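You operate a simulated robot arm through the tools that you are given. There is no shell and no other tool. Be economical: measure what you need, move in short steps, check, and stop when the job is done.

The job below is to be done with a simulated two-armed robot. You get a single attempt, and the scene is never put back.

TASK
Pick up the cup with the blue rim with one hand, pass it to the other hand and put it on the shelf under the steel bench. Set down upright: cup with the blue rim.

The check looks at the end state, three seconds after you hand in, the way a careful person would. Anything else that was tipped, shoved, dropped, spilled or broken makes it a failure.

THE ROBOT
Two 7-joint arms with two-finger parallel grippers on one trunk, on a base that drives. Base frame: it is fixed to the floor where the robot stands at the start and does not move with it; the origin is under the middle of the robot, x ahead of it, y to its left, z up; the surface under the hand at the start is at about z = 0.76. Units: m, degrees, N and s.
The left shoulder is at the start at [0.07, 0.134, 1.126], the right one opposite. With the tool pointing down near the work surface each hand reaches from about 0.1 to 0.64 m from the robot's upright axis, wherever it stands, measured 20 degrees to its own side. Places, roughly: shelf under the steel bench [0.6, -2.6, 0.4]. Payload 1.57 kg a hand.
Tool frame (each hand has its own): the origin (TCP) lies between the finger pads and is the grasp point; the fingertips stand 0.03 m ahead of it; z points along the fingers, y is the line along which they close. Largest opening 0.08 m; finger width 0.017, thickness 0.012; the body of the gripper, 0.04 by 0.082 m, starts 0.08 m behind the TCP.
Orientation is that of the tool frame in the base frame, as a unit quaternion [w, x, y, z]. With the fingers straight down and closing along the base's y, the tool's x points along the base's -x, its y along +y and its z along -z.

THE INTERFACE
- The arms move only by the tool apply_moves. It takes "left_plan", "right_plan" or both (then of equal length, played together; a hand with none holds still); each is a list of rows, each a list of 3 entries, a list of its own where there are three numbers: the shift along the tool's x, y, z in m, then the turn, a rotation vector about the tool's x, y, z in degrees, then the gripper command, from -1 (shut) to 1 (fully open), values between in proportion. In form: [[[dx, dy, dz], [wx, wy, wz], hand], ...]. A call has 1 to 20 rows; each row is the pose to reach, as a shift and turn from the pose commanded when the call began, along the tool's axes at that moment. Each row takes 0.2 s and may step no farther than 0.05 m and 8.6 degrees from the row before; otherwise, or with a gripper value out of range, the whole call is refused. A pose out of reach is approached as far as the arm can. The call stops where the force on the tool passes 40 N (or 10 N more than at its start, if that is more) or the arm is blocked; 0.2 s more then pass. The fingers move at their own pace (about 0.153 m/s each) and stop on an object; they squeeze with about 43 N. The grip force told is the motor's: it shows also when the fingers shut on nothing. Time passes only in rows, and 0.2 s behind the last, so rows that repeat a pose let the fingers close. The reply holds the time, the measured pose of the TCP, the force on the tool along the base axes, the opening and the grip force, in the units named above and with some noise, with the torque about the TCP (base axes, N m) and any sound that the robot's microphone picked up.
- Cameras (640 x 400 px; columns grow to the right, rows downward): "scene" is now at [0.132, -0.0011, 1.3508]; the picture's right is [-0.13, -0.99, 0.00], its down [-0.71, 0.09, -0.70] and it looks along [0.70, -0.09, -0.71] (base axes); focal length 280 px, centre (320, 200). "left" rides on the left gripper at [0.072, 0.007, -0.122] in its tool frame; the picture's right is [-0.09, 1.00, 0.00], its down [-0.84, -0.08, -0.54] and it looks along [-0.54, -0.05, 0.84] (tool axes); focal length 238 px, centre (320, 200). "right" rides on the right gripper at [0.072, -0.007, -0.122] in its tool frame; the picture's right is [0.09, 1.00, 0.00], its down [-0.84, 0.08, -0.54] and it looks along [-0.54, 0.05, 0.84] (tool axes); focal length 238 px, centre (320, 200). There is no depth. A picture from a camera that has moved, and an enlarged one, comes with that camera's place and axes in the base frame and with its lens. The place of the scene camera against the robot may be out by one fixed shift of up to 0.018 m in any direction.
- get_image(camera): a new picture of that camera. It takes no simulated time.
- raise_lower(by): slides the trunk up (or, below 0, down) by that many m; the arms and the scene camera ride with it, the base frame stays. It gives what a move gives, with no picture.
- base_move(legs): drives the robot by 1 to 6 legs, each [ahead, left, turn to the left] in m, m and degrees, along the robot's own axes; the way and the turn of a leg run together, so that a leg with both is an arc; at most 1.5 m and 180 degrees a leg. The arms and the cameras ride along, it lands a little off, and it stops where it bumps. It gives what a move gives.
- pan_tilt(pan, tilt): turns the head with the scene camera to pan (to the left, within 86 degrees either way) and tilt (down, from -29 to 69), counted from straight ahead of the robot. It gives what a move gives.
- zoom(camera, box): a new picture of the part [left, top, right, bottom] of that camera's present view, enlarged. It takes no simulated time.
- finish_job(): hands the job in; it is judged then, once.

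Work in short steps. Places have to be worked out from the pictures, the camera data and where the tool is seen: move nearer, look again, correct. Check each grasp and each placing, and mend what went wrong. You have 120 turns and 100 pictures in all, those below and enlarged ones among them. Open the grippers and draw the arms clear of the work before you hand the job in, unless the task says otherwise; then end with one line.

The tools are called after "Request:" as a command line: name --argument value ..., lists and objects as JSON in quotes. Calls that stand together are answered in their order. apply_moves: Moves the arms, as the interface text tells. Its arguments: {"type":"object","properties":{"left_plan":{"type":"array","items":{"type":"array"}},"right_plan":{"type":"array","items":{"type":"array"}}},"required":[]} The other tools are called the same way: raise_lower (by) slides the trunk up or down; base_move (legs) drives the base; pan_tilt (pan, tilt) turns the head that bears the scene camera; get_image (camera) takes a picture; zoom (camera, box) takes an enlarged picture of a part of a camera's view; finish_job () hands the job in.

At the start:

```text
time_s: 0.0
left_tool_pos: [0.4178, 0.1682, 1.0322]
left_ee_rot: [0.0, 0.0, 1.0, 0.0]
left_ft_force: [0.1, 0.0, 0.2]
left_ft_torque: [0.05, 0.02, 0.0]
left_grip_width: 0.0797
left_grip_force: 0.0
right_tool_pos: [0.4428, -0.1918, 1.0419]
right_ee_rot: [0.0, 0.0, 1.0, 0.0]
right_ft_force: [0.4, -0.4, 0.5]
right_ft_torque: [0.01, 0.03, 0.0]
right_grip_width: 0.0798
right_grip_force: 0.1
trunk travel left (down, up): [-0.7, 0.24]
robot x, y, heading: [0.0005, -0.0015, 0.1]
head pan, tilt: [-7.2, 45.3]
```

scene: 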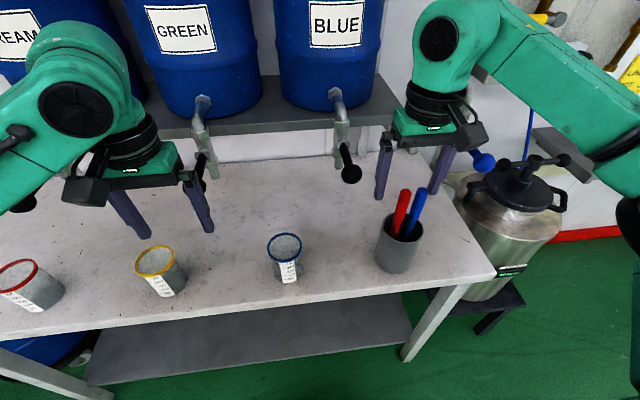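
right: 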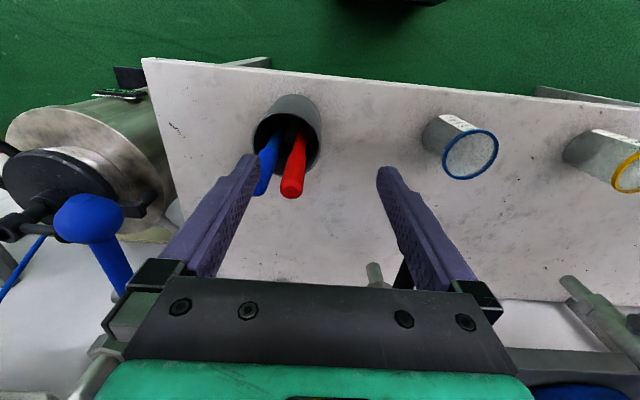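
left: 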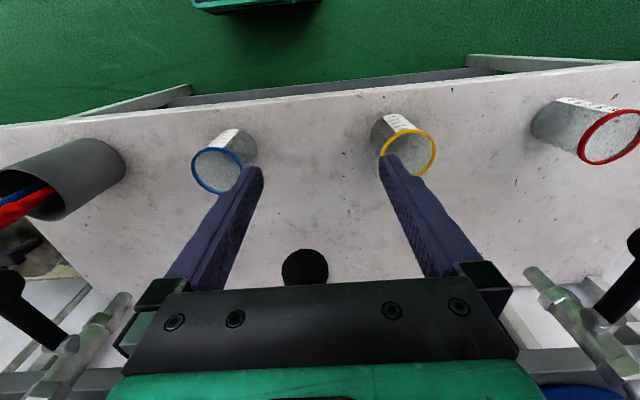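

I'll start with a closer look at the cup and a first look towards the shelf.

Request:
zoom --camera "scene" --box '[220, 200, 380, 300]'

Request:
pan_tilt --pan -80 --tilt 25

Request:
get_image --camera "scene"

```text
4.00 times, centred on (300, 250) of scene
camera zoom: at [0.132, -0.0011, 1.3508], right [-0.13, -0.99, 0.0], down [-0.71, 0.09, -0.7], along [0.7, -0.09, -0.71], focal length 1122 px, centre (400, 0)
```

zoom: 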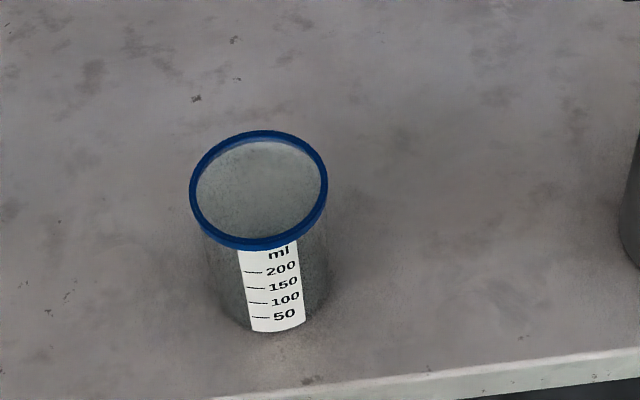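

```text
time_s: 1.4
left_tool_pos: [0.4177, 0.1674, 1.0323]
left_ee_rot: [0.0, 0.0, 1.0, 0.0]
left_ft_force: [-0.3, -0.1, -0.6]
left_ft_torque: [0.03, -0.01, -0.01]
left_grip_width: 0.0799
left_grip_force: 0.1
right_tool_pos: [0.4436, -0.1922, 1.0424]
right_ee_rot: [-0.001, 0.0, 1.0, 0.0]
right_ft_force: [0.4, -0.2, -0.4]
right_ft_torque: [-0.01, 0.0, 0.0]
right_grip_width: 0.0798
right_grip_force: 0.0
trunk travel left (down, up): [-0.7, 0.24]
robot x, y, heading: [0.0011, 0.0014, 0.1]
head pan, tilt: [-80.0, 25.0]
```

```text
95 pictures are left
camera scene: at [0.0677, -0.0816, 1.3818], right [-0.98, -0.17, 0.0], down [-0.07, 0.42, -0.91], along [0.16, -0.89, -0.42], focal length 280 px, centre (320, 200)
```

scene: 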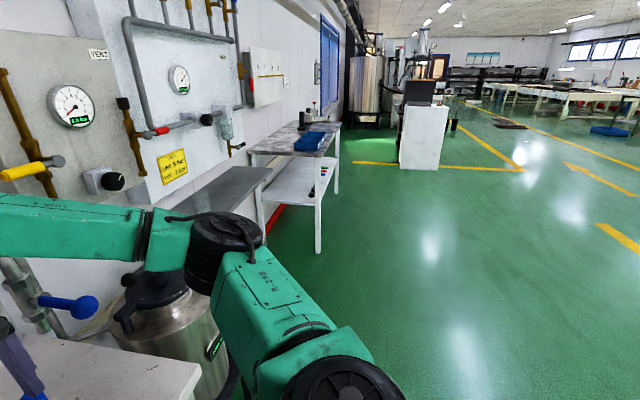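

The wrist cameras put the blue cup's rim at about [0.476, 0.019, 0.855], diameter about 0.073. My plan is that the right hand takes it high from the right side, tilted, and the left hand then takes it low from the front and places it. First I yaw the right hand 90° inward and tilt it by 35°.

Request:
apply_moves --right_plan '[[[0, 0, 0], [0, 0, -8.5], 1], [[0, 0, 0], [0, 0, -17], 1], [[0, 0, 0], [0, 0, -25.5], 1], [[0, 0, 0], [0, 0, -34], 1], [[0, 0, 0], [0, 0, -42.5], 1], [[0, 0, 0], [0, 0, -51], 1], [[0, 0, 0], [0, 0, -59.5], 1], [[0, 0, 0], [0, 0, -68], 1], [[0, 0, 0], [0, 0, -76.5], 1], [[0, 0, 0], [0, 0, -85], 1], [[0, 0, 0], [0, 0, -90], 1]]'

Request:
apply_moves --right_plan '[[[0, 0, 0], [0, -7, 0], 1], [[0, 0, 0], [0, -14, 0], 1], [[0, 0, 0], [0, -21, 0], 1], [[0, 0, 0], [0, -28, 0], 1], [[0, 0, 0], [0, -35, 0], 1], [[0, 0, 0], [0, -35, 0], 1]]'

Request:
pan_tilt --pan -7.2 --tilt 45.3

Request:
get_image --camera "scene"

Request:
get_image --camera "right"

```text
time_s: 3.9
left_tool_pos: [0.4157, 0.1685, 1.032]
left_ee_rot: [0.0, 0.0, 1.0, -0.001]
left_ft_force: [-0.4, 0.4, 0.2]
left_ft_torque: [-0.01, 0.02, -0.01]
left_grip_width: 0.0799
left_grip_force: 0.1
right_tool_pos: [0.2338, -0.0594, 1.0407]
right_ee_rot: [0.0, -0.705, 0.71, -0.002]
right_ft_force: [0.1, 0.3, 0.1]
right_ft_torque: [-0.01, -0.02, -0.01]
right_grip_width: 0.0802
right_grip_force: 0.0
right hand out of reach, approached as far as the arm can: row 4, 5, 6, 7, 8, 9, 10, 11
trunk travel left (down, up): [-0.7, 0.24]
robot x, y, heading: [0.0002, -0.0046, -0.0]
head pan, tilt: [-80.0, 25.0]
```

```text
time_s: 5.2
left_tool_pos: [0.4168, 0.1677, 1.0314]
left_ee_rot: [0.0, 0.001, 1.0, 0.0]
left_ft_force: [0.0, -0.3, 0.7]
left_ft_torque: [0.0, 0.01, -0.03]
left_grip_width: 0.0797
left_grip_force: 0.0
right_tool_pos: [0.2014, -0.0448, 1.0745]
right_ee_rot: [0.214, -0.673, 0.675, 0.213]
right_ft_force: [-0.5, 0.0, -0.1]
right_ft_torque: [0.03, 0.03, 0.0]
right_grip_width: 0.0801
right_grip_force: 0.0
right hand out of reach, approached as far as the arm can: row 1, 2, 3, 4, 5, 6
trunk travel left (down, up): [-0.7, 0.24]
robot x, y, heading: [0.0002, 0.0013, -0.0]
head pan, tilt: [-80.0, 25.0]
```

```text
time_s: 6.7
left_tool_pos: [0.4174, 0.1675, 1.032]
left_ee_rot: [-0.001, 0.0, 1.0, 0.0]
left_ft_force: [-0.1, 0.6, 0.3]
left_ft_torque: [0.02, 0.04, 0.0]
left_grip_width: 0.0799
left_grip_force: 0.1
right_tool_pos: [0.2021, -0.0439, 1.0764]
right_ee_rot: [0.213, -0.673, 0.675, 0.212]
right_ft_force: [-0.2, -0.4, -0.8]
right_ft_torque: [0.02, -0.01, -0.03]
right_grip_width: 0.0799
right_grip_force: 0.1
trunk travel left (down, up): [-0.7, 0.24]
robot x, y, heading: [0.0014, 0.0026, -0.2]
head pan, tilt: [-7.2, 45.3]
```

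```text
94 pictures are left
camera scene: at [0.132, -0.0011, 1.3508], right [-0.13, -0.99, 0.0], down [-0.71, 0.09, -0.7], along [0.7, -0.09, -0.71], focal length 280 px, centre (320, 200)
```

scene: 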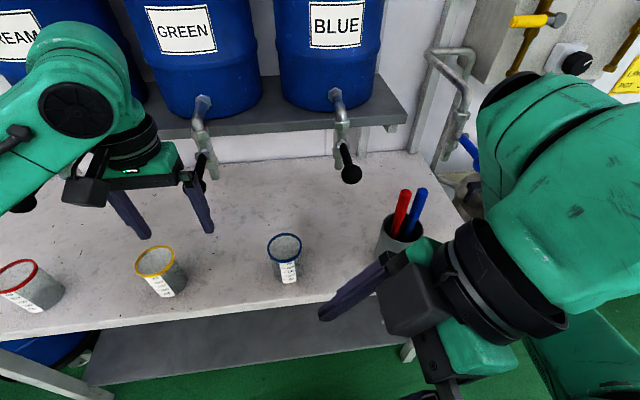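

```text
93 pictures are left
camera right: at [0.207, -0.1729, 1.1342], right [-1.0, -0.07, -0.05], down [-0.08, 0.37, 0.92], along [-0.05, 0.92, -0.38], focal length 238 px, centre (320, 200)
```

right: 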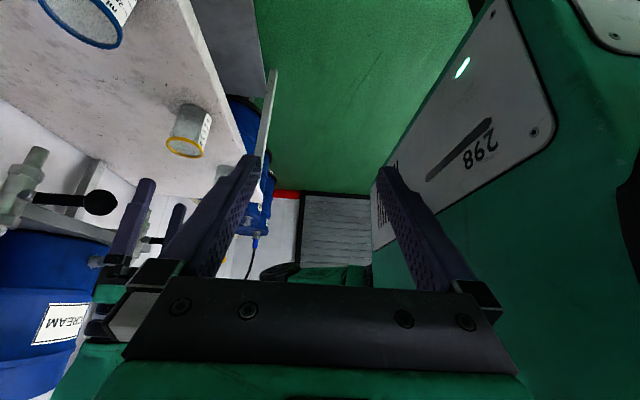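

With this yaw the right arm is out of reach, so I'll undo it. The new plan has the right hand take the cup top-down by its upper part and the left hand take the lower body from the front.

Request:
apply_moves --right_plan '[[[0, 0, 0], [0, 7, 0], 1], [[0, 0, 0], [0, 14, 0], 1], [[0, 0, 0], [0, 21, 0], 1], [[0, 0, 0], [0, 28, 0], 1], [[0, 0, 0], [0, 35, 0], 1], [[0, 0, 0], [0, 35, 0], 1]]'

Request:
apply_moves --right_plan '[[[0, 0, 0], [0, 0, 8.5], 1], [[0, 0, 0], [0, 0, 17], 1], [[0, 0, 0], [0, 0, 25.5], 1], [[0, 0, 0], [0, 0, 34], 1], [[0, 0, 0], [0, 0, 42.5], 1], [[0, 0, 0], [0, 0, 51], 1], [[0, 0, 0], [0, 0, 59.5], 1], [[0, 0, 0], [0, 0, 68], 1], [[0, 0, 0], [0, 0, 76.5], 1], [[0, 0, 0], [0, 0, 85], 1], [[0, 0, 0], [0, 0, 90], 1], [[0, 0, 0], [0, 0, 90], 1]]'

```text
time_s: 8.1
left_tool_pos: [0.4184, 0.167, 1.0319]
left_ee_rot: [0.0, 0.0, 1.0, 0.0]
left_ft_force: [0.2, -0.2, 1.2]
left_ft_torque: [0.03, 0.02, -0.01]
left_grip_width: 0.0801
left_grip_force: 0.1
right_tool_pos: [0.2006, -0.0467, 1.0785]
right_ee_rot: [0.0, -0.707, 0.707, -0.001]
right_ft_force: [0.0, -0.5, 1.1]
right_ft_torque: [0.02, 0.0, 0.01]
right_grip_width: 0.0801
right_grip_force: 0.0
trunk travel left (down, up): [-0.7, 0.24]
robot x, y, heading: [-0.0028, -0.0029, -0.1]
head pan, tilt: [-7.2, 45.3]
```

```text
time_s: 10.7
left_tool_pos: [0.4173, 0.1673, 1.0317]
left_ee_rot: [-0.001, 0.0, 1.0, 0.0]
left_ft_force: [-0.6, -0.7, 0.1]
left_ft_torque: [0.0, 0.0, -0.02]
left_grip_width: 0.0799
left_grip_force: 0.0
right_tool_pos: [0.2005, -0.0459, 1.0797]
right_ee_rot: [0.0, 0.002, 1.0, 0.0]
right_ft_force: [0.3, 1.4, 1.0]
right_ft_torque: [-0.05, 0.01, 0.01]
right_grip_width: 0.0799
right_grip_force: 0.1
trunk travel left (down, up): [-0.7, 0.24]
robot x, y, heading: [-0.0002, 0.0031, 0.1]
head pan, tilt: [-7.2, 45.3]
```

The commanded pose follows where the hand ended up. I'll bring the right hand over the cup at z of about 1.0 and shift the left hand outward a little for room.

Request:
apply_moves --left_plan '[[[0, 0.02, 0], [0, 0, 0], 1], [[0, 0.04, 0], [0, 0, 0], 1], [[0, 0.06, 0], [0, 0, 0], 1], [[0, 0.08, 0], [0, 0, 0], 1], [[0, 0.1, 0], [0, 0, 0], 1], [[0, 0.1, 0], [0, 0, 0], 1], [[0, 0.1, 0], [0, 0, 0], 1], [[0, 0.1, 0], [0, 0, 0], 1]]' --right_plan '[[[-0.04, 0.0, 0.01], [0, 0, 0], 1], [[-0.08, 0.0, 0.02], [0, 0, 0], 1], [[-0.12, 0.01, 0.03], [0, 0, 0], 1], [[-0.16, 0.02, 0.04], [0, 0, 0], 1], [[-0.2, 0.035, 0.05], [0, 0, 0], 1], [[-0.24, 0.05, 0.06], [0, 0, 0], 1], [[-0.275, 0.065, 0.08], [0, 0, 0], 1], [[-0.275, 0.065, 0.08], [0, 0, 0], 1]]'

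Request:
get_image --camera "right"

Request:
get_image --camera "scene"

```text
time_s: 12.5
left_tool_pos: [0.4181, 0.2665, 1.0315]
left_ee_rot: [0.0, 0.0, 1.0, 0.0]
left_ft_force: [0.2, -0.4, 1.2]
left_ft_torque: [0.05, -0.01, 0.02]
left_grip_width: 0.0798
left_grip_force: 0.1
right_tool_pos: [0.4743, 0.0185, 0.9988]
right_ee_rot: [0.001, -0.001, 1.0, 0.0]
right_ft_force: [-0.6, -0.4, 0.6]
right_ft_torque: [0.0, 0.0, 0.01]
right_grip_width: 0.0802
right_grip_force: 0.0
trunk travel left (down, up): [-0.7, 0.24]
robot x, y, heading: [-0.0047, -0.0006, 0.0]
head pan, tilt: [-7.2, 45.3]
```

```text
92 pictures are left
camera right: at [0.401, 0.0124, 1.1202], right [-0.09, 1.0, 0.0], down [0.84, 0.08, 0.54], along [0.54, 0.05, -0.84], focal length 238 px, centre (320, 200)
```

right: 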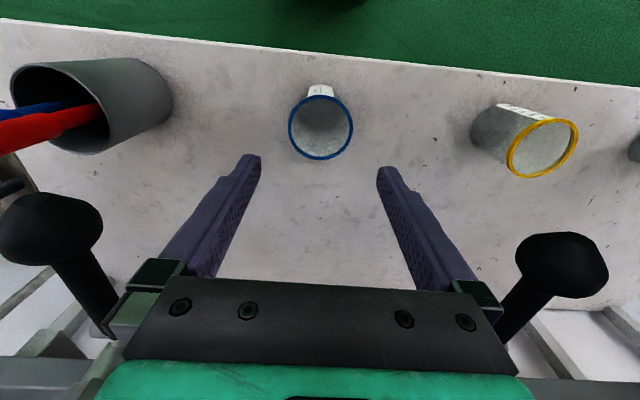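

```text
91 pictures are left
camera scene: at [0.1313, -0.0015, 1.3509], right [-0.13, -0.99, 0.0], down [-0.7, 0.09, -0.7], along [0.7, -0.09, -0.71], focal length 280 px, centre (320, 200)
```

scene: 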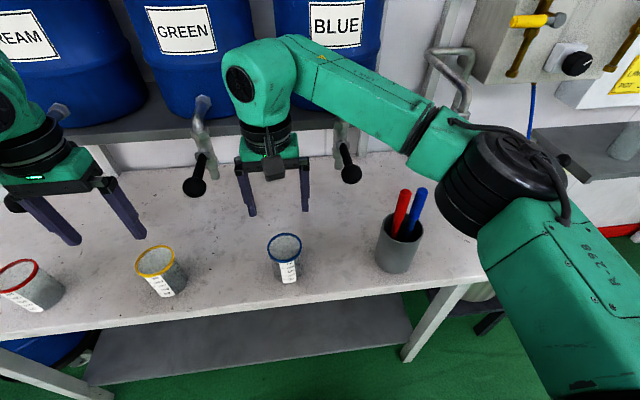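

The rim centre works out at [0.475, 0.0195], and the right TCP is within 1 mm of that. I'll go down until the tips are just above the rim and check again.

Request:
apply_moves --right_plan '[[[-0.001, 0.001, 0.035], [0, 0, 0], 1], [[-0.001, 0.001, 0.07], [0, 0, 0], 1], [[-0.001, 0.001, 0.1], [0, 0, 0], 1], [[-0.001, 0.001, 0.1], [0, 0, 0], 1]]'

Request:
get_image --camera "right"

Request:
zoom --camera "scene" --box '[210, 170, 370, 300]'

```text
time_s: 13.5
left_tool_pos: [0.4177, 0.2671, 1.0326]
left_ee_rot: [0.0, 0.0, 1.0, 0.0]
left_ft_force: [-0.5, 0.5, -0.2]
left_ft_torque: [-0.02, -0.04, 0.0]
left_grip_width: 0.0799
left_grip_force: 0.2
right_tool_pos: [0.4728, 0.0211, 0.8983]
right_ee_rot: [0.0, 0.0, 1.0, 0.0]
right_ft_force: [0.2, 0.4, -0.2]
right_ft_torque: [0.0, 0.0, -0.01]
right_grip_width: 0.0801
right_grip_force: 0.1
trunk travel left (down, up): [-0.7, 0.24]
robot x, y, heading: [-0.0001, -0.0008, -0.1]
head pan, tilt: [-7.2, 45.3]
```

```text
90 pictures are left
camera right: at [0.4002, 0.0141, 1.0209], right [-0.09, 1.0, 0.0], down [0.84, 0.08, 0.54], along [0.54, 0.05, -0.84], focal length 238 px, centre (320, 200)
```

right: 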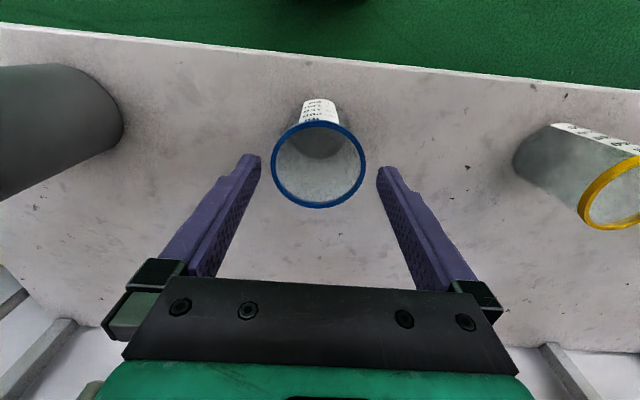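

```text
3.08 times, centred on (290, 235) of scene
camera zoom: at [0.132, -0.0009, 1.3508], right [-0.13, -0.99, 0.0], down [-0.71, 0.09, -0.7], along [0.7, -0.09, -0.71], focal length 863 px, centre (412, 92)
```

zoom: 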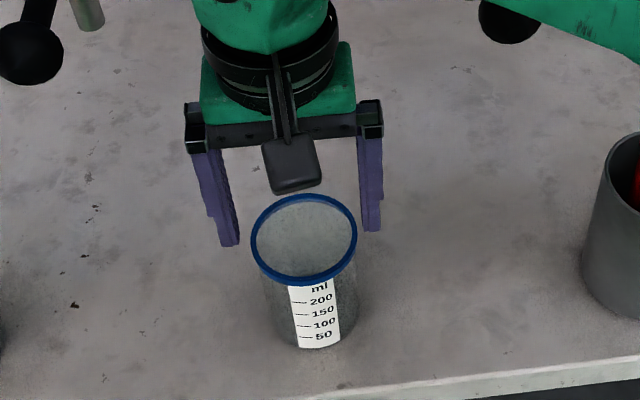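

The rim is centred at [0.4746, 0.0199] and is 0.072 wide. I'll correct by 1-2 mm and go down around it with a light step.

Request:
apply_moves --right_plan '[[[-0.002, -0.001, 0.01], [0, 0, 0], 1], [[-0.002, -0.001, 0.02], [0, 0, 0], 1], [[-0.002, -0.001, 0.03], [0, 0, 0], 1], [[-0.002, -0.001, 0.04], [0, 0, 0], 1], [[-0.002, -0.001, 0.048], [0, 0, 0], 1], [[-0.002, -0.001, 0.048], [0, 0, 0], 1]]'

Request:
get_image --camera "right"

Request:
zoom --camera "scene" --box '[210, 170, 370, 300]'

```text
time_s: 14.9
left_tool_pos: [0.4182, 0.2665, 1.0325]
left_ee_rot: [0.0, 0.0, 1.0, 0.0]
left_ft_force: [0.5, -1.2, 0.6]
left_ft_torque: [0.02, 0.0, -0.04]
left_grip_width: 0.0802
left_grip_force: 0.1
right_tool_pos: [0.4784, 0.0208, 0.851]
right_ee_rot: [0.0, 0.0, 1.0, 0.0]
right_ft_force: [0.6, -0.3, 0.6]
right_ft_torque: [0.0, -0.03, 0.01]
right_grip_width: 0.0798
right_grip_force: 0.1
trunk travel left (down, up): [-0.7, 0.24]
robot x, y, heading: [-0.0006, 0.0001, -0.1]
head pan, tilt: [-7.2, 45.3]
```

```text
88 pictures are left
camera right: at [0.4059, 0.0143, 0.9725], right [-0.09, 1.0, 0.0], down [0.84, 0.08, 0.54], along [0.54, 0.05, -0.84], focal length 238 px, centre (320, 200)
```

right: 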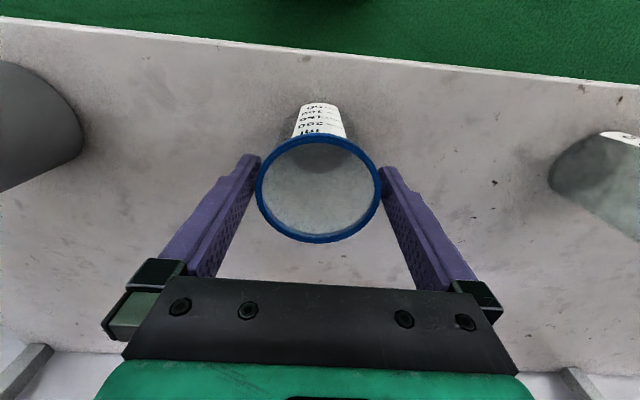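

```text
3.08 times, centred on (290, 235) of scene
camera zoom: at [0.1318, -0.0009, 1.3509], right [-0.13, -0.99, 0.0], down [-0.71, 0.09, -0.7], along [0.7, -0.09, -0.71], focal length 863 px, centre (412, 92)
```

zoom: 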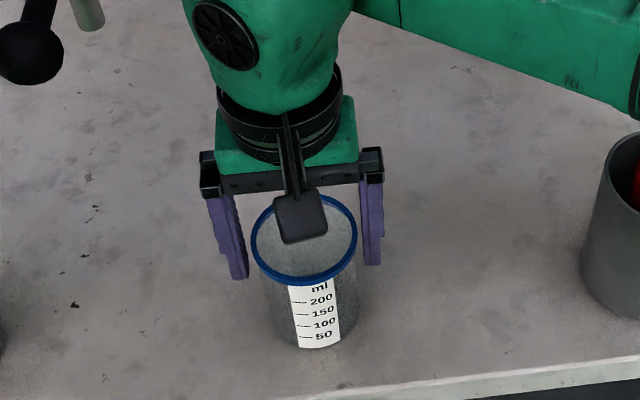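

The fingers straddle the rim evenly with no contact (rim at z≈0.854, tips at about 0.821). Closing now.

Request:
apply_moves --right_plan '[[[0.002, 0, 0], [0, 0, 0], 0.9], [[0.002, 0, 0], [0, 0, 0], 0.7], [[0.002, 0, 0], [0, 0, 0], 0.3], [[0.002, 0, 0], [0, 0, 0], -1], [[0.002, 0, 0], [0, 0, 0], -1]]'

Request:
get_image --camera "right"

```text
time_s: 16.1
left_tool_pos: [0.4185, 0.2663, 1.0326]
left_ee_rot: [-0.001, 0.0, 1.0, 0.0]
left_ft_force: [-0.6, 0.6, -0.5]
left_ft_torque: [0.03, 0.03, 0.0]
left_grip_width: 0.0798
left_grip_force: 0.1
right_tool_pos: [0.4758, 0.0191, 0.8498]
right_ee_rot: [0.0, -0.001, 1.0, -0.001]
right_ft_force: [-0.4, -0.1, 0.1]
right_ft_torque: [0.0, 0.01, -0.02]
right_grip_width: 0.0696
right_grip_force: 42.8
trunk travel left (down, up): [-0.7, 0.24]
robot x, y, heading: [-0.0019, 0.0001, -0.0]
head pan, tilt: [-7.2, 45.3]
```

```text
86 pictures are left
camera right: at [0.4038, 0.0134, 0.9728], right [-0.09, 1.0, 0.0], down [0.84, 0.08, 0.54], along [0.54, 0.05, -0.84], focal length 238 px, centre (320, 200)
```

right: 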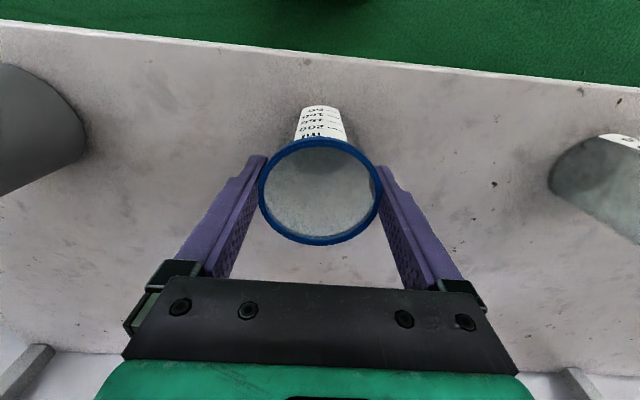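

The grip holds at 0.0696 m with 43 N. I'll lift straight up to z of about 1.05 and check.

Request:
apply_moves --right_plan '[[[0, 0, -0.01], [0, 0, 0], -1], [[0, 0, -0.03], [0, 0, 0], -1], [[0, 0, -0.06], [0, 0, 0], -1], [[0, 0, -0.1], [0, 0, 0], -1], [[0, 0, -0.14], [0, 0, 0], -1], [[0, 0, -0.18], [0, 0, 0], -1], [[0, 0, -0.2], [0, 0, 0], -1], [[0, 0, -0.2], [0, 0, 0], -1]]'

Request:
get_image --camera "scene"

Request:
get_image --camera "left"

```text
time_s: 17.9
left_tool_pos: [0.4185, 0.2669, 1.0313]
left_ee_rot: [0.001, -0.001, 1.0, 0.0]
left_ft_force: [-0.2, 0.0, -0.5]
left_ft_torque: [-0.01, 0.03, 0.01]
left_grip_width: 0.0801
left_grip_force: 0.1
right_tool_pos: [0.4775, 0.0197, 1.0479]
right_ee_rot: [-0.001, 0.0, 1.0, -0.001]
right_ft_force: [0.1, -0.7, -0.8]
right_ft_torque: [-0.01, 0.01, -0.01]
right_grip_width: 0.0698
right_grip_force: 43.0
trunk travel left (down, up): [-0.7, 0.24]
robot x, y, heading: [-0.0009, 0.0029, -0.0]
head pan, tilt: [-7.2, 45.3]
```

```text
85 pictures are left
camera scene: at [0.1324, -0.0011, 1.3508], right [-0.13, -0.99, 0.0], down [-0.71, 0.09, -0.7], along [0.7, -0.09, -0.71], focal length 280 px, centre (320, 200)
```

scene: 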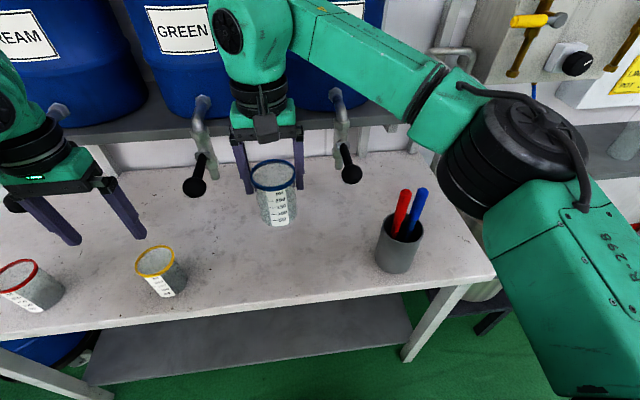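

```text
84 pictures are left
camera left: at [0.3472, 0.2737, 1.1525], right [0.09, 1.0, 0.0], down [0.84, -0.08, 0.54], along [0.54, -0.05, -0.84], focal length 238 px, centre (320, 200)
```

left: 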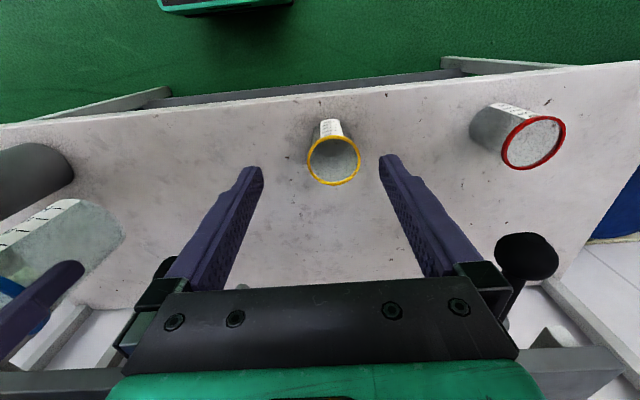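

The cup is held upright with no slip. Now I draw the left hand back and tilt it forward to about 30° below horizontal, ready to take the lower body.

Request:
apply_moves --left_plan '[[[0.02, 0, 0], [0, -7.5, 0], 1], [[0.04, 0, 0], [0, -15, 0], 1], [[0.06, 0, 0], [0, -22.5, 0], 1], [[0.08, 0, 0], [0, -30, 0], 1], [[0.1, 0, 0], [0, -37.5, 0], 1], [[0.12, 0, 0], [0, -45, 0], 1], [[0.12, 0, 0], [0, -52.5, 0], 1], [[0.12, 0, 0], [0, -60, 0], 1], [[0.12, 0, 0], [0, -60, 0], 1]]'

Request:
get_image --camera "scene"

```text
time_s: 19.9
left_tool_pos: [0.3752, 0.4052, 1.0127]
left_ee_rot: [0.5, -0.001, 0.866, 0.002]
left_ft_force: [-0.4, -0.1, 0.6]
left_ft_torque: [0.0, -0.01, 0.01]
left_grip_width: 0.0798
left_grip_force: 0.0
left hand out of reach, approached as far as the arm can: row 3, 4, 5, 6, 7, 8, 9
right_tool_pos: [0.4776, 0.0197, 1.0493]
right_ee_rot: [-0.001, 0.0, 1.0, 0.001]
right_ft_force: [-0.2, -0.7, -0.2]
right_ft_torque: [0.04, -0.01, 0.02]
right_grip_width: 0.0695
right_grip_force: 43.1
trunk travel left (down, up): [-0.7, 0.24]
robot x, y, heading: [-0.0021, -0.0005, -0.0]
head pan, tilt: [-7.2, 45.3]
```

```text
83 pictures are left
camera scene: at [0.1308, -0.0024, 1.351], right [-0.13, -0.99, 0.0], down [-0.7, 0.09, -0.7], along [0.7, -0.09, -0.71], focal length 280 px, centre (320, 200)
```

scene: 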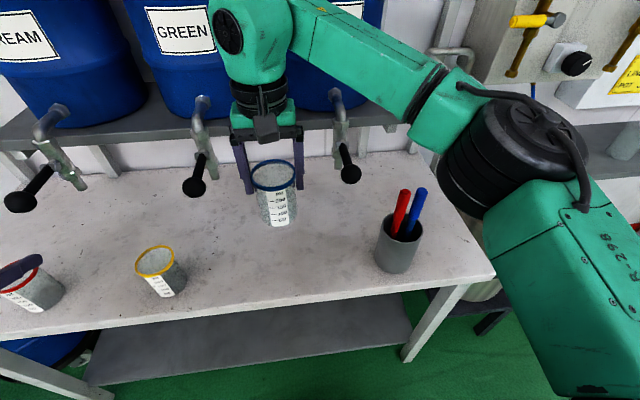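

The left arm needs more distance for this forward tilt. I'll back the base off 0.4 m so both hands can stretch out ahead without the taps in the way.

Request:
base_move --legs '[[-0.4, 0, 0]]'

Request:
pan_tilt --pan 10 --tilt 35

Request:
get_image --camera "scene"

```text
time_s: 22.4
left_tool_pos: [-0.022, 0.4039, 1.011]
left_ee_rot: [0.499, 0.003, 0.867, -0.003]
left_ft_force: [-0.7, 0.7, -0.4]
left_ft_torque: [0.04, 0.03, -0.02]
left_grip_width: 0.0801
left_grip_force: 0.0
right_tool_pos: [0.0756, 0.0197, 1.0471]
right_ee_rot: [0.0, 0.003, 1.0, 0.0]
right_ft_force: [-0.2, -0.9, -0.4]
right_ft_torque: [0.04, -0.02, 0.01]
right_grip_width: 0.0696
right_grip_force: 43.1
trunk travel left (down, up): [-0.7, 0.24]
robot x, y, heading: [-0.4015, 0.0024, -0.2]
head pan, tilt: [-7.2, 45.3]
```

```text
time_s: 23.2
left_tool_pos: [-0.0243, 0.4045, 1.0119]
left_ee_rot: [0.5, 0.003, 0.866, -0.002]
left_ft_force: [-0.1, 0.0, 0.2]
left_ft_torque: [0.01, -0.02, 0.0]
left_grip_width: 0.0801
left_grip_force: 0.0
right_tool_pos: [0.0755, 0.0182, 1.0477]
right_ee_rot: [0.0, 0.004, 1.0, 0.0]
right_ft_force: [0.3, 0.3, -0.4]
right_ft_torque: [0.01, -0.01, 0.01]
right_grip_width: 0.0697
right_grip_force: 42.6
trunk travel left (down, up): [-0.7, 0.24]
robot x, y, heading: [-0.4012, -0.0003, -0.6]
head pan, tilt: [10.0, 35.0]
```

```text
82 pictures are left
camera scene: at [-0.2646, 0.0249, 1.3661], right [0.17, -0.99, 0.0], down [-0.57, -0.1, -0.82], along [0.81, 0.14, -0.57], focal length 280 px, centre (320, 200)
```

scene: 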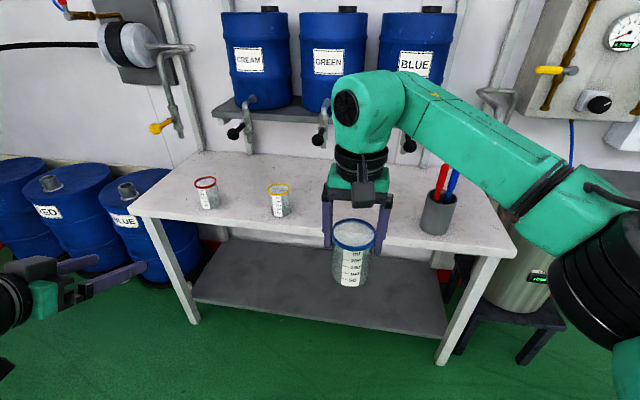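

There's clear space here, so I'll push the right hand with the cup further ahead and swing the left hand inward and low, to test its reach well behind the cup.

Request:
apply_moves --right_plan '[[[-0.025, 0.01, 0], [0, 0, 0], -1], [[-0.05, 0.02, 0], [0, 0, 0], -1], [[-0.075, 0.03, 0], [0, 0, 0], -1], [[-0.1, 0.04, 0], [0, 0, 0], -1], [[-0.1, 0.04, 0], [0, 0, 0], -1]]'

Request:
apply_moves --left_plan '[[[0, -0.04, 0], [0, 0, 0], 1], [[0, -0.08, 0.0], [0, 0, 0], 1], [[0, -0.12, 0.0], [0, 0, 0], 1], [[0, -0.16, 0.0], [0, 0, 0], 1], [[0, -0.2, 0.0], [0, 0, 0], 1], [[0, -0.2, 0.0], [0, 0, 0], 1]]'

Request:
get_image --camera "scene"

```text
time_s: 24.4
left_tool_pos: [-0.0244, 0.4051, 1.0124]
left_ee_rot: [0.499, 0.002, 0.867, -0.002]
left_ft_force: [0.8, 0.1, 0.1]
left_ft_torque: [-0.04, 0.01, -0.02]
left_grip_width: 0.0797
left_grip_force: 0.0
right_tool_pos: [0.1306, 0.0439, 1.0435]
right_ee_rot: [0.0, 0.003, 1.0, -0.001]
right_ft_force: [-0.4, 1.1, -0.6]
right_ft_torque: [0.0, 0.02, -0.01]
right_grip_width: 0.0697
right_grip_force: 42.7
right hand out of reach, approached as far as the arm can: row 3, 4, 5
trunk travel left (down, up): [-0.7, 0.24]
robot x, y, heading: [-0.4044, 0.0026, -0.6]
head pan, tilt: [10.0, 35.0]
```

```text
time_s: 25.8
left_tool_pos: [0.0312, 0.3551, 0.9919]
left_ee_rot: [0.502, 0.005, 0.865, -0.005]
left_ft_force: [-0.8, 0.4, 0.2]
left_ft_torque: [-0.01, -0.02, 0.01]
left_grip_width: 0.0801
left_grip_force: 0.1
left hand out of reach, approached as far as the arm can: row 1, 2, 3, 4, 5, 6
right_tool_pos: [0.1307, 0.0448, 1.0423]
right_ee_rot: [0.0, 0.004, 1.0, 0.001]
right_ft_force: [-0.7, 0.3, -0.3]
right_ft_torque: [-0.02, -0.02, 0.02]
right_grip_width: 0.0696
right_grip_force: 42.5
trunk travel left (down, up): [-0.7, 0.24]
robot x, y, heading: [-0.4023, -0.001, -0.3]
head pan, tilt: [10.0, 35.0]
```

```text
81 pictures are left
camera scene: at [-0.2643, 0.025, 1.3661], right [0.17, -0.99, 0.0], down [-0.57, -0.1, -0.82], along [0.81, 0.14, -0.57], focal length 280 px, centre (320, 200)
```

scene: 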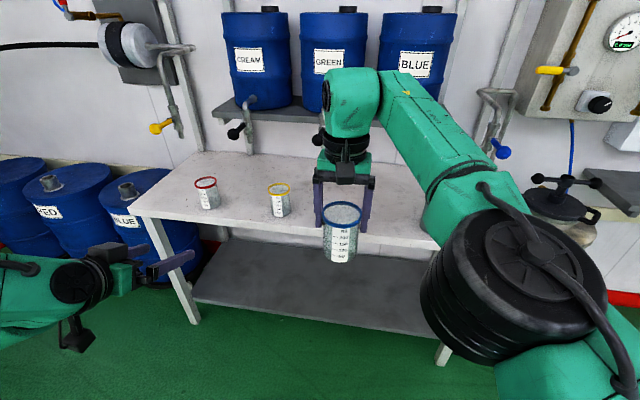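

For this tilt the left wrist sits too close to its shoulder. Lowering both hands by about 0.25 m should give the room, and the space in front is free.

Request:
apply_moves --right_plan '[[[0, 0, 0.04], [0, 0, 0], -1], [[0, 0, 0.08], [0, 0, 0], -1], [[0, 0, 0.12], [0, 0, 0], -1], [[0, 0, 0.16], [0, 0, 0], -1], [[0, 0, 0.2], [0, 0, 0], -1], [[0, 0, 0.24], [0, 0, 0], -1], [[0, 0, 0.24], [0, 0, 0], -1]]' --left_plan '[[[0.035, 0, 0.02], [0, 0, 0], 1], [[0.07, 0, 0.04], [0, 0, 0], 1], [[0.104, 0, 0.06], [0, 0, 0], 1], [[0.139, 0, 0.08], [0, 0, 0], 1], [[0.173, 0, 0.1], [0, 0, 0], 1], [[0.208, 0, 0.12], [0, 0, 0], 1], [[0.22, 0, 0.128], [0, 0, 0], 1]]'

Request:
apply_moves --left_plan '[[[0, -0.04, 0], [0, 0, 0], 1], [[0, -0.08, 0.0], [0, 0, 0], 1], [[0, -0.12, 0.0], [0, 0, 0], 1], [[0, -0.16, 0.0], [0, 0, 0], 1], [[0, -0.16, 0.0], [0, 0, 0], 1]]'

Request:
get_image --camera "scene"

```text
time_s: 27.4
left_tool_pos: [0.0295, 0.3476, 0.7358]
left_ee_rot: [0.5, 0.004, 0.866, -0.002]
left_ft_force: [0.8, -0.1, 0.0]
left_ft_torque: [0.02, 0.02, 0.02]
left_grip_width: 0.08
left_grip_force: 0.2
right_tool_pos: [0.129, 0.0427, 0.8026]
right_ee_rot: [0.0, 0.004, 1.0, 0.001]
right_ft_force: [0.0, 0.1, -0.8]
right_ft_torque: [-0.03, -0.01, -0.01]
right_grip_width: 0.0695
right_grip_force: 43.0
trunk travel left (down, up): [-0.7, 0.24]
robot x, y, heading: [-0.4061, 0.001, -0.5]
head pan, tilt: [10.0, 35.0]
```

```text
time_s: 28.6
left_tool_pos: [0.0308, 0.1886, 0.736]
left_ee_rot: [0.5, 0.003, 0.866, -0.003]
left_ft_force: [0.2, 0.2, 0.4]
left_ft_torque: [0.01, -0.03, -0.02]
left_grip_width: 0.08
left_grip_force: 0.0
right_tool_pos: [0.1274, 0.0438, 0.8021]
right_ee_rot: [0.0, 0.003, 1.0, 0.0]
right_ft_force: [-0.1, 0.2, -0.7]
right_ft_torque: [-0.02, -0.02, 0.01]
right_grip_width: 0.0696
right_grip_force: 42.8
trunk travel left (down, up): [-0.7, 0.24]
robot x, y, heading: [-0.3995, 0.0016, -0.4]
head pan, tilt: [10.0, 35.0]
```

```text
80 pictures are left
camera scene: at [-0.2644, 0.0257, 1.3661], right [0.17, -0.99, 0.0], down [-0.57, -0.1, -0.82], along [0.81, 0.14, -0.57], focal length 280 px, centre (320, 200)
```

scene: 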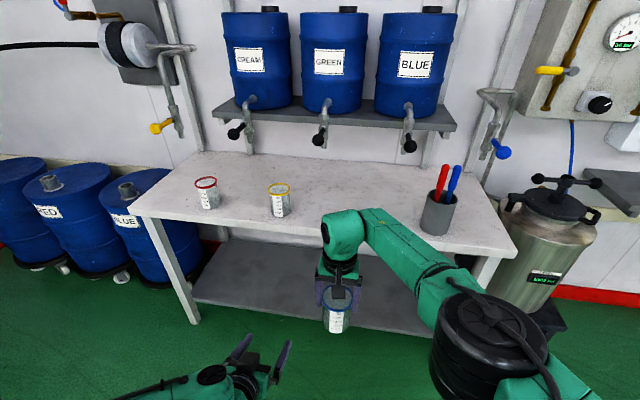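

Now it reaches. I'll line the left hand up behind the cup (y≈0.044, TCP z≈0.742), staying about 3 cm short, and look.

Request:
apply_moves --left_plan '[[[0, -0.04, -0.012], [0, 0, 0], 1], [[0, -0.08, -0.012], [0, 0, 0], 1], [[0, -0.12, -0.012], [0, 0, 0], 1], [[0, -0.145, -0.012], [0, 0, 0], 1], [[0, -0.145, -0.012], [0, 0, 0], 1]]'

Request:
get_image --camera "left"

Request:
pan_tilt --pan 0 --tilt 55

Request:
get_image --camera "scene"

Request:
get_image --camera "right"

```text
time_s: 29.8
left_tool_pos: [0.0168, 0.0462, 0.7435]
left_ee_rot: [0.5, 0.002, 0.866, -0.002]
left_ft_force: [0.2, -0.3, 0.6]
left_ft_torque: [0.01, 0.01, -0.01]
left_grip_width: 0.08
left_grip_force: 0.1
right_tool_pos: [0.1287, 0.0429, 0.8025]
right_ee_rot: [0.001, 0.003, 1.0, 0.0]
right_ft_force: [-0.9, 0.2, -1.1]
right_ft_torque: [0.01, -0.01, 0.0]
right_grip_width: 0.0693
right_grip_force: 43.8
trunk travel left (down, up): [-0.7, 0.24]
robot x, y, heading: [-0.3982, 0.0016, -0.3]
head pan, tilt: [10.0, 35.0]
```

```text
79 pictures are left
camera left: at [-0.1245, 0.0538, 0.741], right [0.05, 1.0, 0.08], down [-0.05, -0.08, 1.0], along [1.0, -0.06, 0.05], focal length 238 px, centre (320, 200)
```

left: 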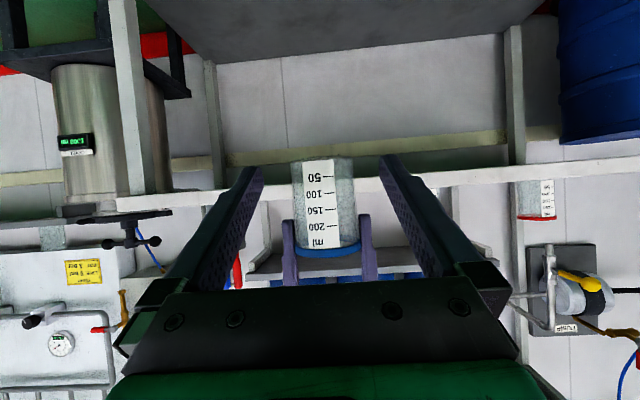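

```text
time_s: 30.6
left_tool_pos: [0.0161, 0.0457, 0.7434]
left_ee_rot: [0.5, 0.003, 0.866, -0.003]
left_ft_force: [-0.1, -0.1, 0.2]
left_ft_torque: [0.01, -0.01, -0.02]
left_grip_width: 0.0801
left_grip_force: 0.1
right_tool_pos: [0.1286, 0.0429, 0.8022]
right_ee_rot: [0.0, 0.004, 1.0, 0.0]
right_ft_force: [0.2, 0.2, 0.3]
right_ft_torque: [0.02, 0.02, -0.01]
right_grip_width: 0.0694
right_grip_force: 43.2
trunk travel left (down, up): [-0.7, 0.24]
robot x, y, heading: [-0.4072, -0.005, -0.4]
head pan, tilt: [0.0, 55.0]
```

```text
78 pictures are left
camera scene: at [-0.2789, 0.0098, 1.3379], right [-0.01, -1.0, 0.0], down [-0.82, 0.0, -0.57], along [0.57, 0.0, -0.82], focal length 280 px, centre (320, 200)
```

scene: 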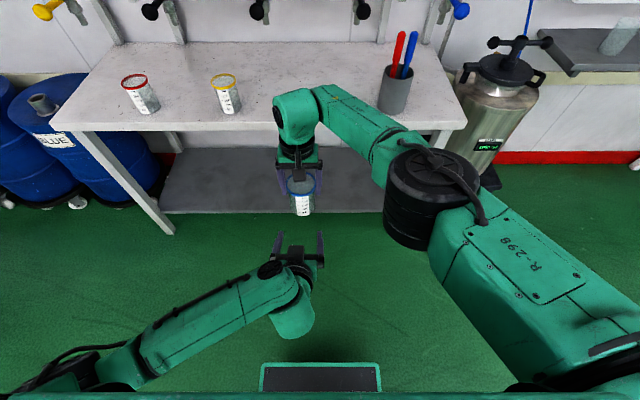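

```text
77 pictures are left
camera right: at [0.0559, 0.0371, 0.9247], right [-0.09, 1.0, 0.0], down [0.84, 0.07, 0.54], along [0.54, 0.05, -0.84], focal length 238 px, centre (320, 200)
```

right: 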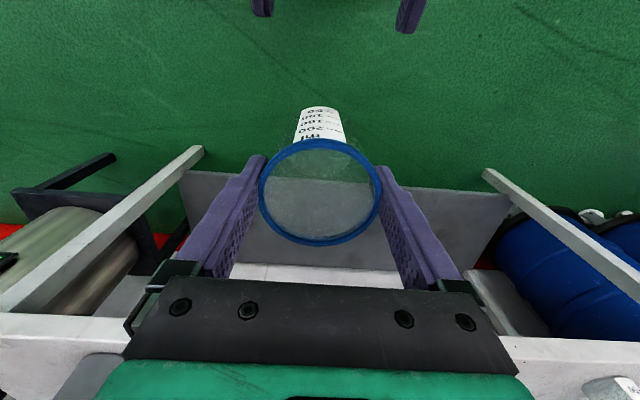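

The cup base sits at z≈0.713 and its y≈0.043, while the left hand is at y 0.0457, z 0.743. I'll shift it 2 mm and advance horizontally 0.06 first, then look again.

Request:
apply_moves --left_plan '[[[-0.01, -0.002, 0.0175], [0, 0, 0], 1], [[-0.019, -0.002, 0.035], [0, 0, 0], 1], [[-0.029, -0.002, 0.0525], [0, 0, 0], 1], [[-0.029, -0.002, 0.0525], [0, 0, 0], 1]]'

Request:
get_image --camera "left"

Request:
zoom --camera "scene" --box '[220, 120, 380, 320]'

```text
time_s: 31.6
left_tool_pos: [0.0779, 0.0442, 0.7428]
left_ee_rot: [0.5, 0.003, 0.866, -0.003]
left_ft_force: [0.2, 0.7, 0.0]
left_ft_torque: [-0.04, 0.01, -0.01]
left_grip_width: 0.0802
left_grip_force: 0.1
right_tool_pos: [0.1279, 0.0434, 0.8024]
right_ee_rot: [0.0, 0.003, 1.0, 0.0]
right_ft_force: [-0.1, -0.6, 0.2]
right_ft_torque: [0.01, 0.04, 0.01]
right_grip_width: 0.0695
right_grip_force: 42.9
trunk travel left (down, up): [-0.7, 0.24]
robot x, y, heading: [-0.4008, -0.0033, 0.1]
head pan, tilt: [0.0, 55.0]
```

```text
76 pictures are left
camera left: at [-0.0618, 0.0516, 0.7411], right [0.05, 1.0, 0.08], down [-0.05, -0.08, 1.0], along [1.0, -0.06, 0.05], focal length 238 px, centre (320, 200)
```

left: 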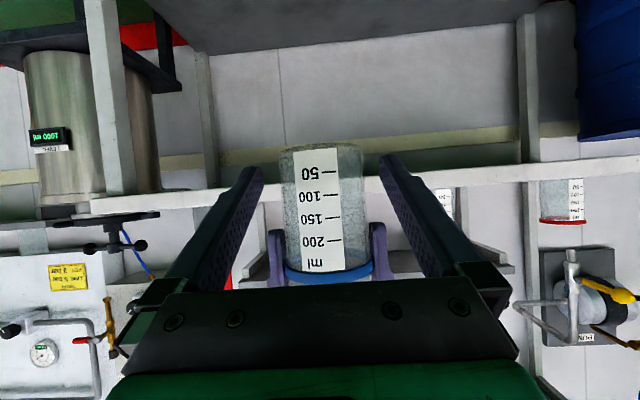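

```text
2.00 times, centred on (300, 220) of scene
camera zoom: at [-0.2793, 0.0098, 1.3379], right [-0.01, -1.0, 0.0], down [-0.82, 0.01, -0.57], along [0.57, 0.0, -0.82], focal length 561 px, centre (360, 160)
```

zoom: 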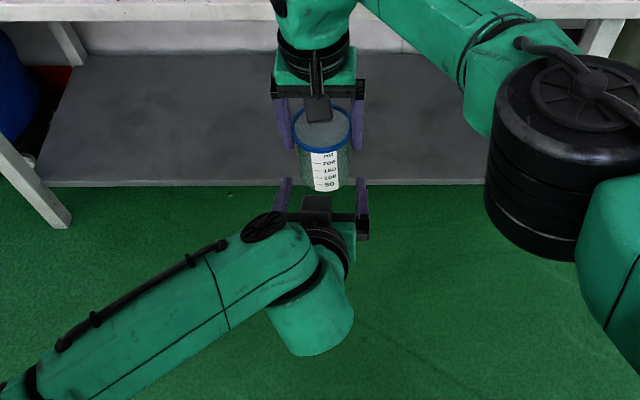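

It's centred, with the cup between both fingertips. I'll advance the last 4 cm and check.

Request:
apply_moves --left_plan '[[[-0.007, 0, 0.0117], [0, 0, 0], 1], [[-0.013, 0, 0.0234], [0, 0, 0], 1], [[-0.019, 0, 0.034], [0, 0, 0], 1], [[-0.019, 0, 0.034], [0, 0, 0], 1]]'

Request:
get_image --camera "left"

Request:
zoom --camera "scene" --box '[240, 120, 360, 270]'

```text
time_s: 32.6
left_tool_pos: [0.1177, 0.0424, 0.7423]
left_ee_rot: [0.5, 0.002, 0.866, -0.002]
left_ft_force: [0.1, 0.5, 0.5]
left_ft_torque: [0.01, 0.02, 0.0]
left_grip_width: 0.0801
left_grip_force: 0.1
right_tool_pos: [0.1272, 0.043, 0.8021]
right_ee_rot: [0.0, 0.003, 1.0, 0.0]
right_ft_force: [0.4, 0.2, -0.2]
right_ft_torque: [0.0, 0.01, 0.01]
right_grip_width: 0.0697
right_grip_force: 42.6
trunk travel left (down, up): [-0.7, 0.24]
robot x, y, heading: [-0.4027, 0.0035, -0.6]
head pan, tilt: [0.0, 55.0]
```

```text
74 pictures are left
camera left: at [-0.0233, 0.051, 0.7399], right [0.05, 1.0, 0.08], down [-0.05, -0.08, 1.0], along [1.0, -0.06, 0.05], focal length 238 px, centre (320, 200)
```

left: 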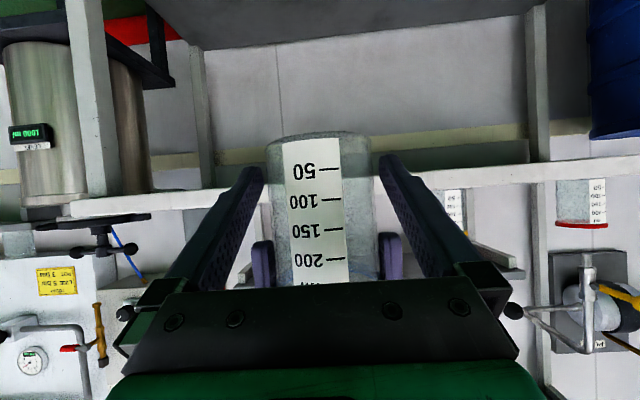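

```text
2.67 times, centred on (300, 195) of scene
camera zoom: at [-0.2791, 0.0098, 1.3378], right [-0.01, -1.0, 0.0], down [-0.82, 0.01, -0.57], along [0.57, 0.0, -0.82], focal length 748 px, centre (373, 213)
```

zoom: 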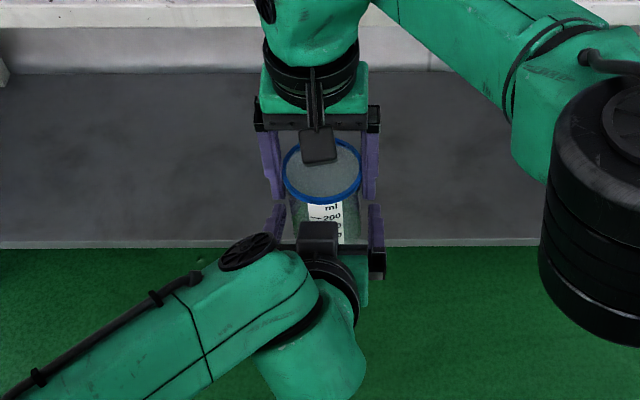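

The fingers straddle the body with no contact force, so I'll close the left hand while the right keeps holding.

Request:
apply_moves --left_plan '[[[0, 0, 0], [0, 0, 0], 0.8], [[0, 0, 0], [0, 0, 0], 0.6], [[0, 0, 0], [0, 0, 0], -1], [[0, 0, 0], [0, 0, 0], -1], [[0, 0, 0], [0, 0, 0], -1]]'

Request:
get_image --camera "left"

```text
time_s: 33.8
left_tool_pos: [0.118, 0.0434, 0.7421]
left_ee_rot: [0.5, 0.003, 0.866, -0.003]
left_ft_force: [0.7, 1.1, -1.3]
left_ft_torque: [-0.17, -0.01, -0.02]
left_grip_width: 0.0668
left_grip_force: 43.5
right_tool_pos: [0.1282, 0.0426, 0.8017]
right_ee_rot: [0.0, 0.004, 1.0, 0.0]
right_ft_force: [-1.2, -2.1, 0.1]
right_ft_torque: [0.04, 0.08, 0.05]
right_grip_width: 0.0696
right_grip_force: 43.3
trunk travel left (down, up): [-0.7, 0.24]
robot x, y, heading: [-0.4001, 0.0022, -0.5]
head pan, tilt: [0.0, 55.0]
```

```text
72 pictures are left
camera left: at [-0.0233, 0.0511, 0.7398], right [0.05, 1.0, 0.08], down [-0.05, -0.08, 1.0], along [1.0, -0.06, 0.05], focal length 238 px, centre (320, 200)
```

left: 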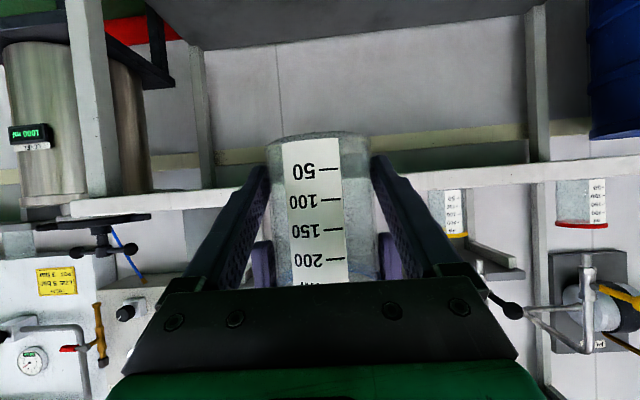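

The left hand grips the body at 0.0668 m with 43 N. Now I open the right hand and lift it straight off.

Request:
apply_moves --right_plan '[[[0, 0, 0], [0, 0, 0], 1], [[0, 0, 0], [0, 0, 0], 1], [[0, 0, -0.01], [0, 0, 0], 1], [[0, 0, -0.03], [0, 0, 0], 1], [[0, 0, -0.06], [0, 0, 0], 1], [[0, 0, -0.1], [0, 0, 0], 1], [[0, 0, -0.14], [0, 0, 0], 1], [[0, 0, -0.18], [0, 0, 0], 1]]'

Request:
get_image --camera "scene"

Request:
get_image --camera "right"

```text
time_s: 35.6
left_tool_pos: [0.1173, 0.0422, 0.7428]
left_ee_rot: [0.5, 0.003, 0.866, -0.002]
left_ft_force: [0.5, -0.7, -0.5]
left_ft_torque: [-0.02, 0.03, -0.03]
left_grip_width: 0.067
left_grip_force: 43.0
right_tool_pos: [0.1295, 0.04, 0.9836]
right_ee_rot: [0.001, 0.003, 1.0, 0.0]
right_ft_force: [-0.6, -0.2, 0.7]
right_ft_torque: [0.0, -0.02, 0.0]
right_grip_width: 0.0801
right_grip_force: 0.0
trunk travel left (down, up): [-0.7, 0.24]
robot x, y, heading: [-0.4005, 0.0049, -0.4]
head pan, tilt: [0.0, 55.0]
```

```text
71 pictures are left
camera scene: at [-0.2799, 0.0098, 1.3379], right [-0.01, -1.0, 0.0], down [-0.82, 0.01, -0.57], along [0.57, 0.0, -0.82], focal length 280 px, centre (320, 200)
```

scene: 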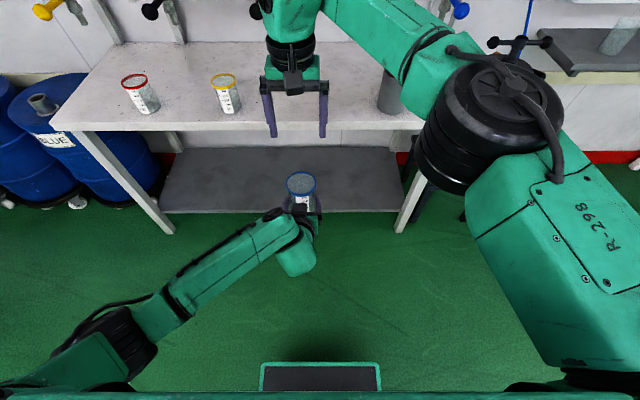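

```text
70 pictures are left
camera right: at [0.0572, 0.0334, 1.1058], right [-0.09, 1.0, 0.0], down [0.84, 0.07, 0.54], along [0.54, 0.05, -0.84], focal length 238 px, centre (320, 200)
```

right: 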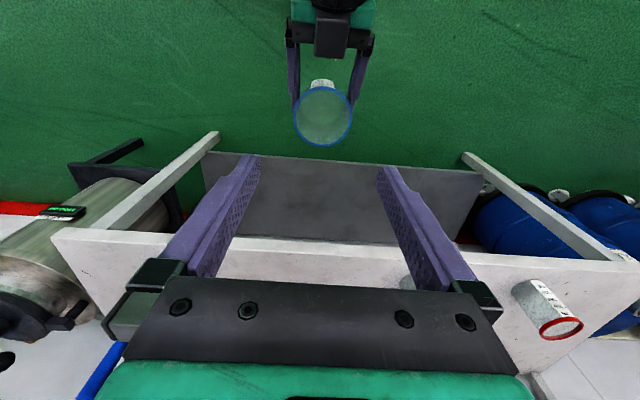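

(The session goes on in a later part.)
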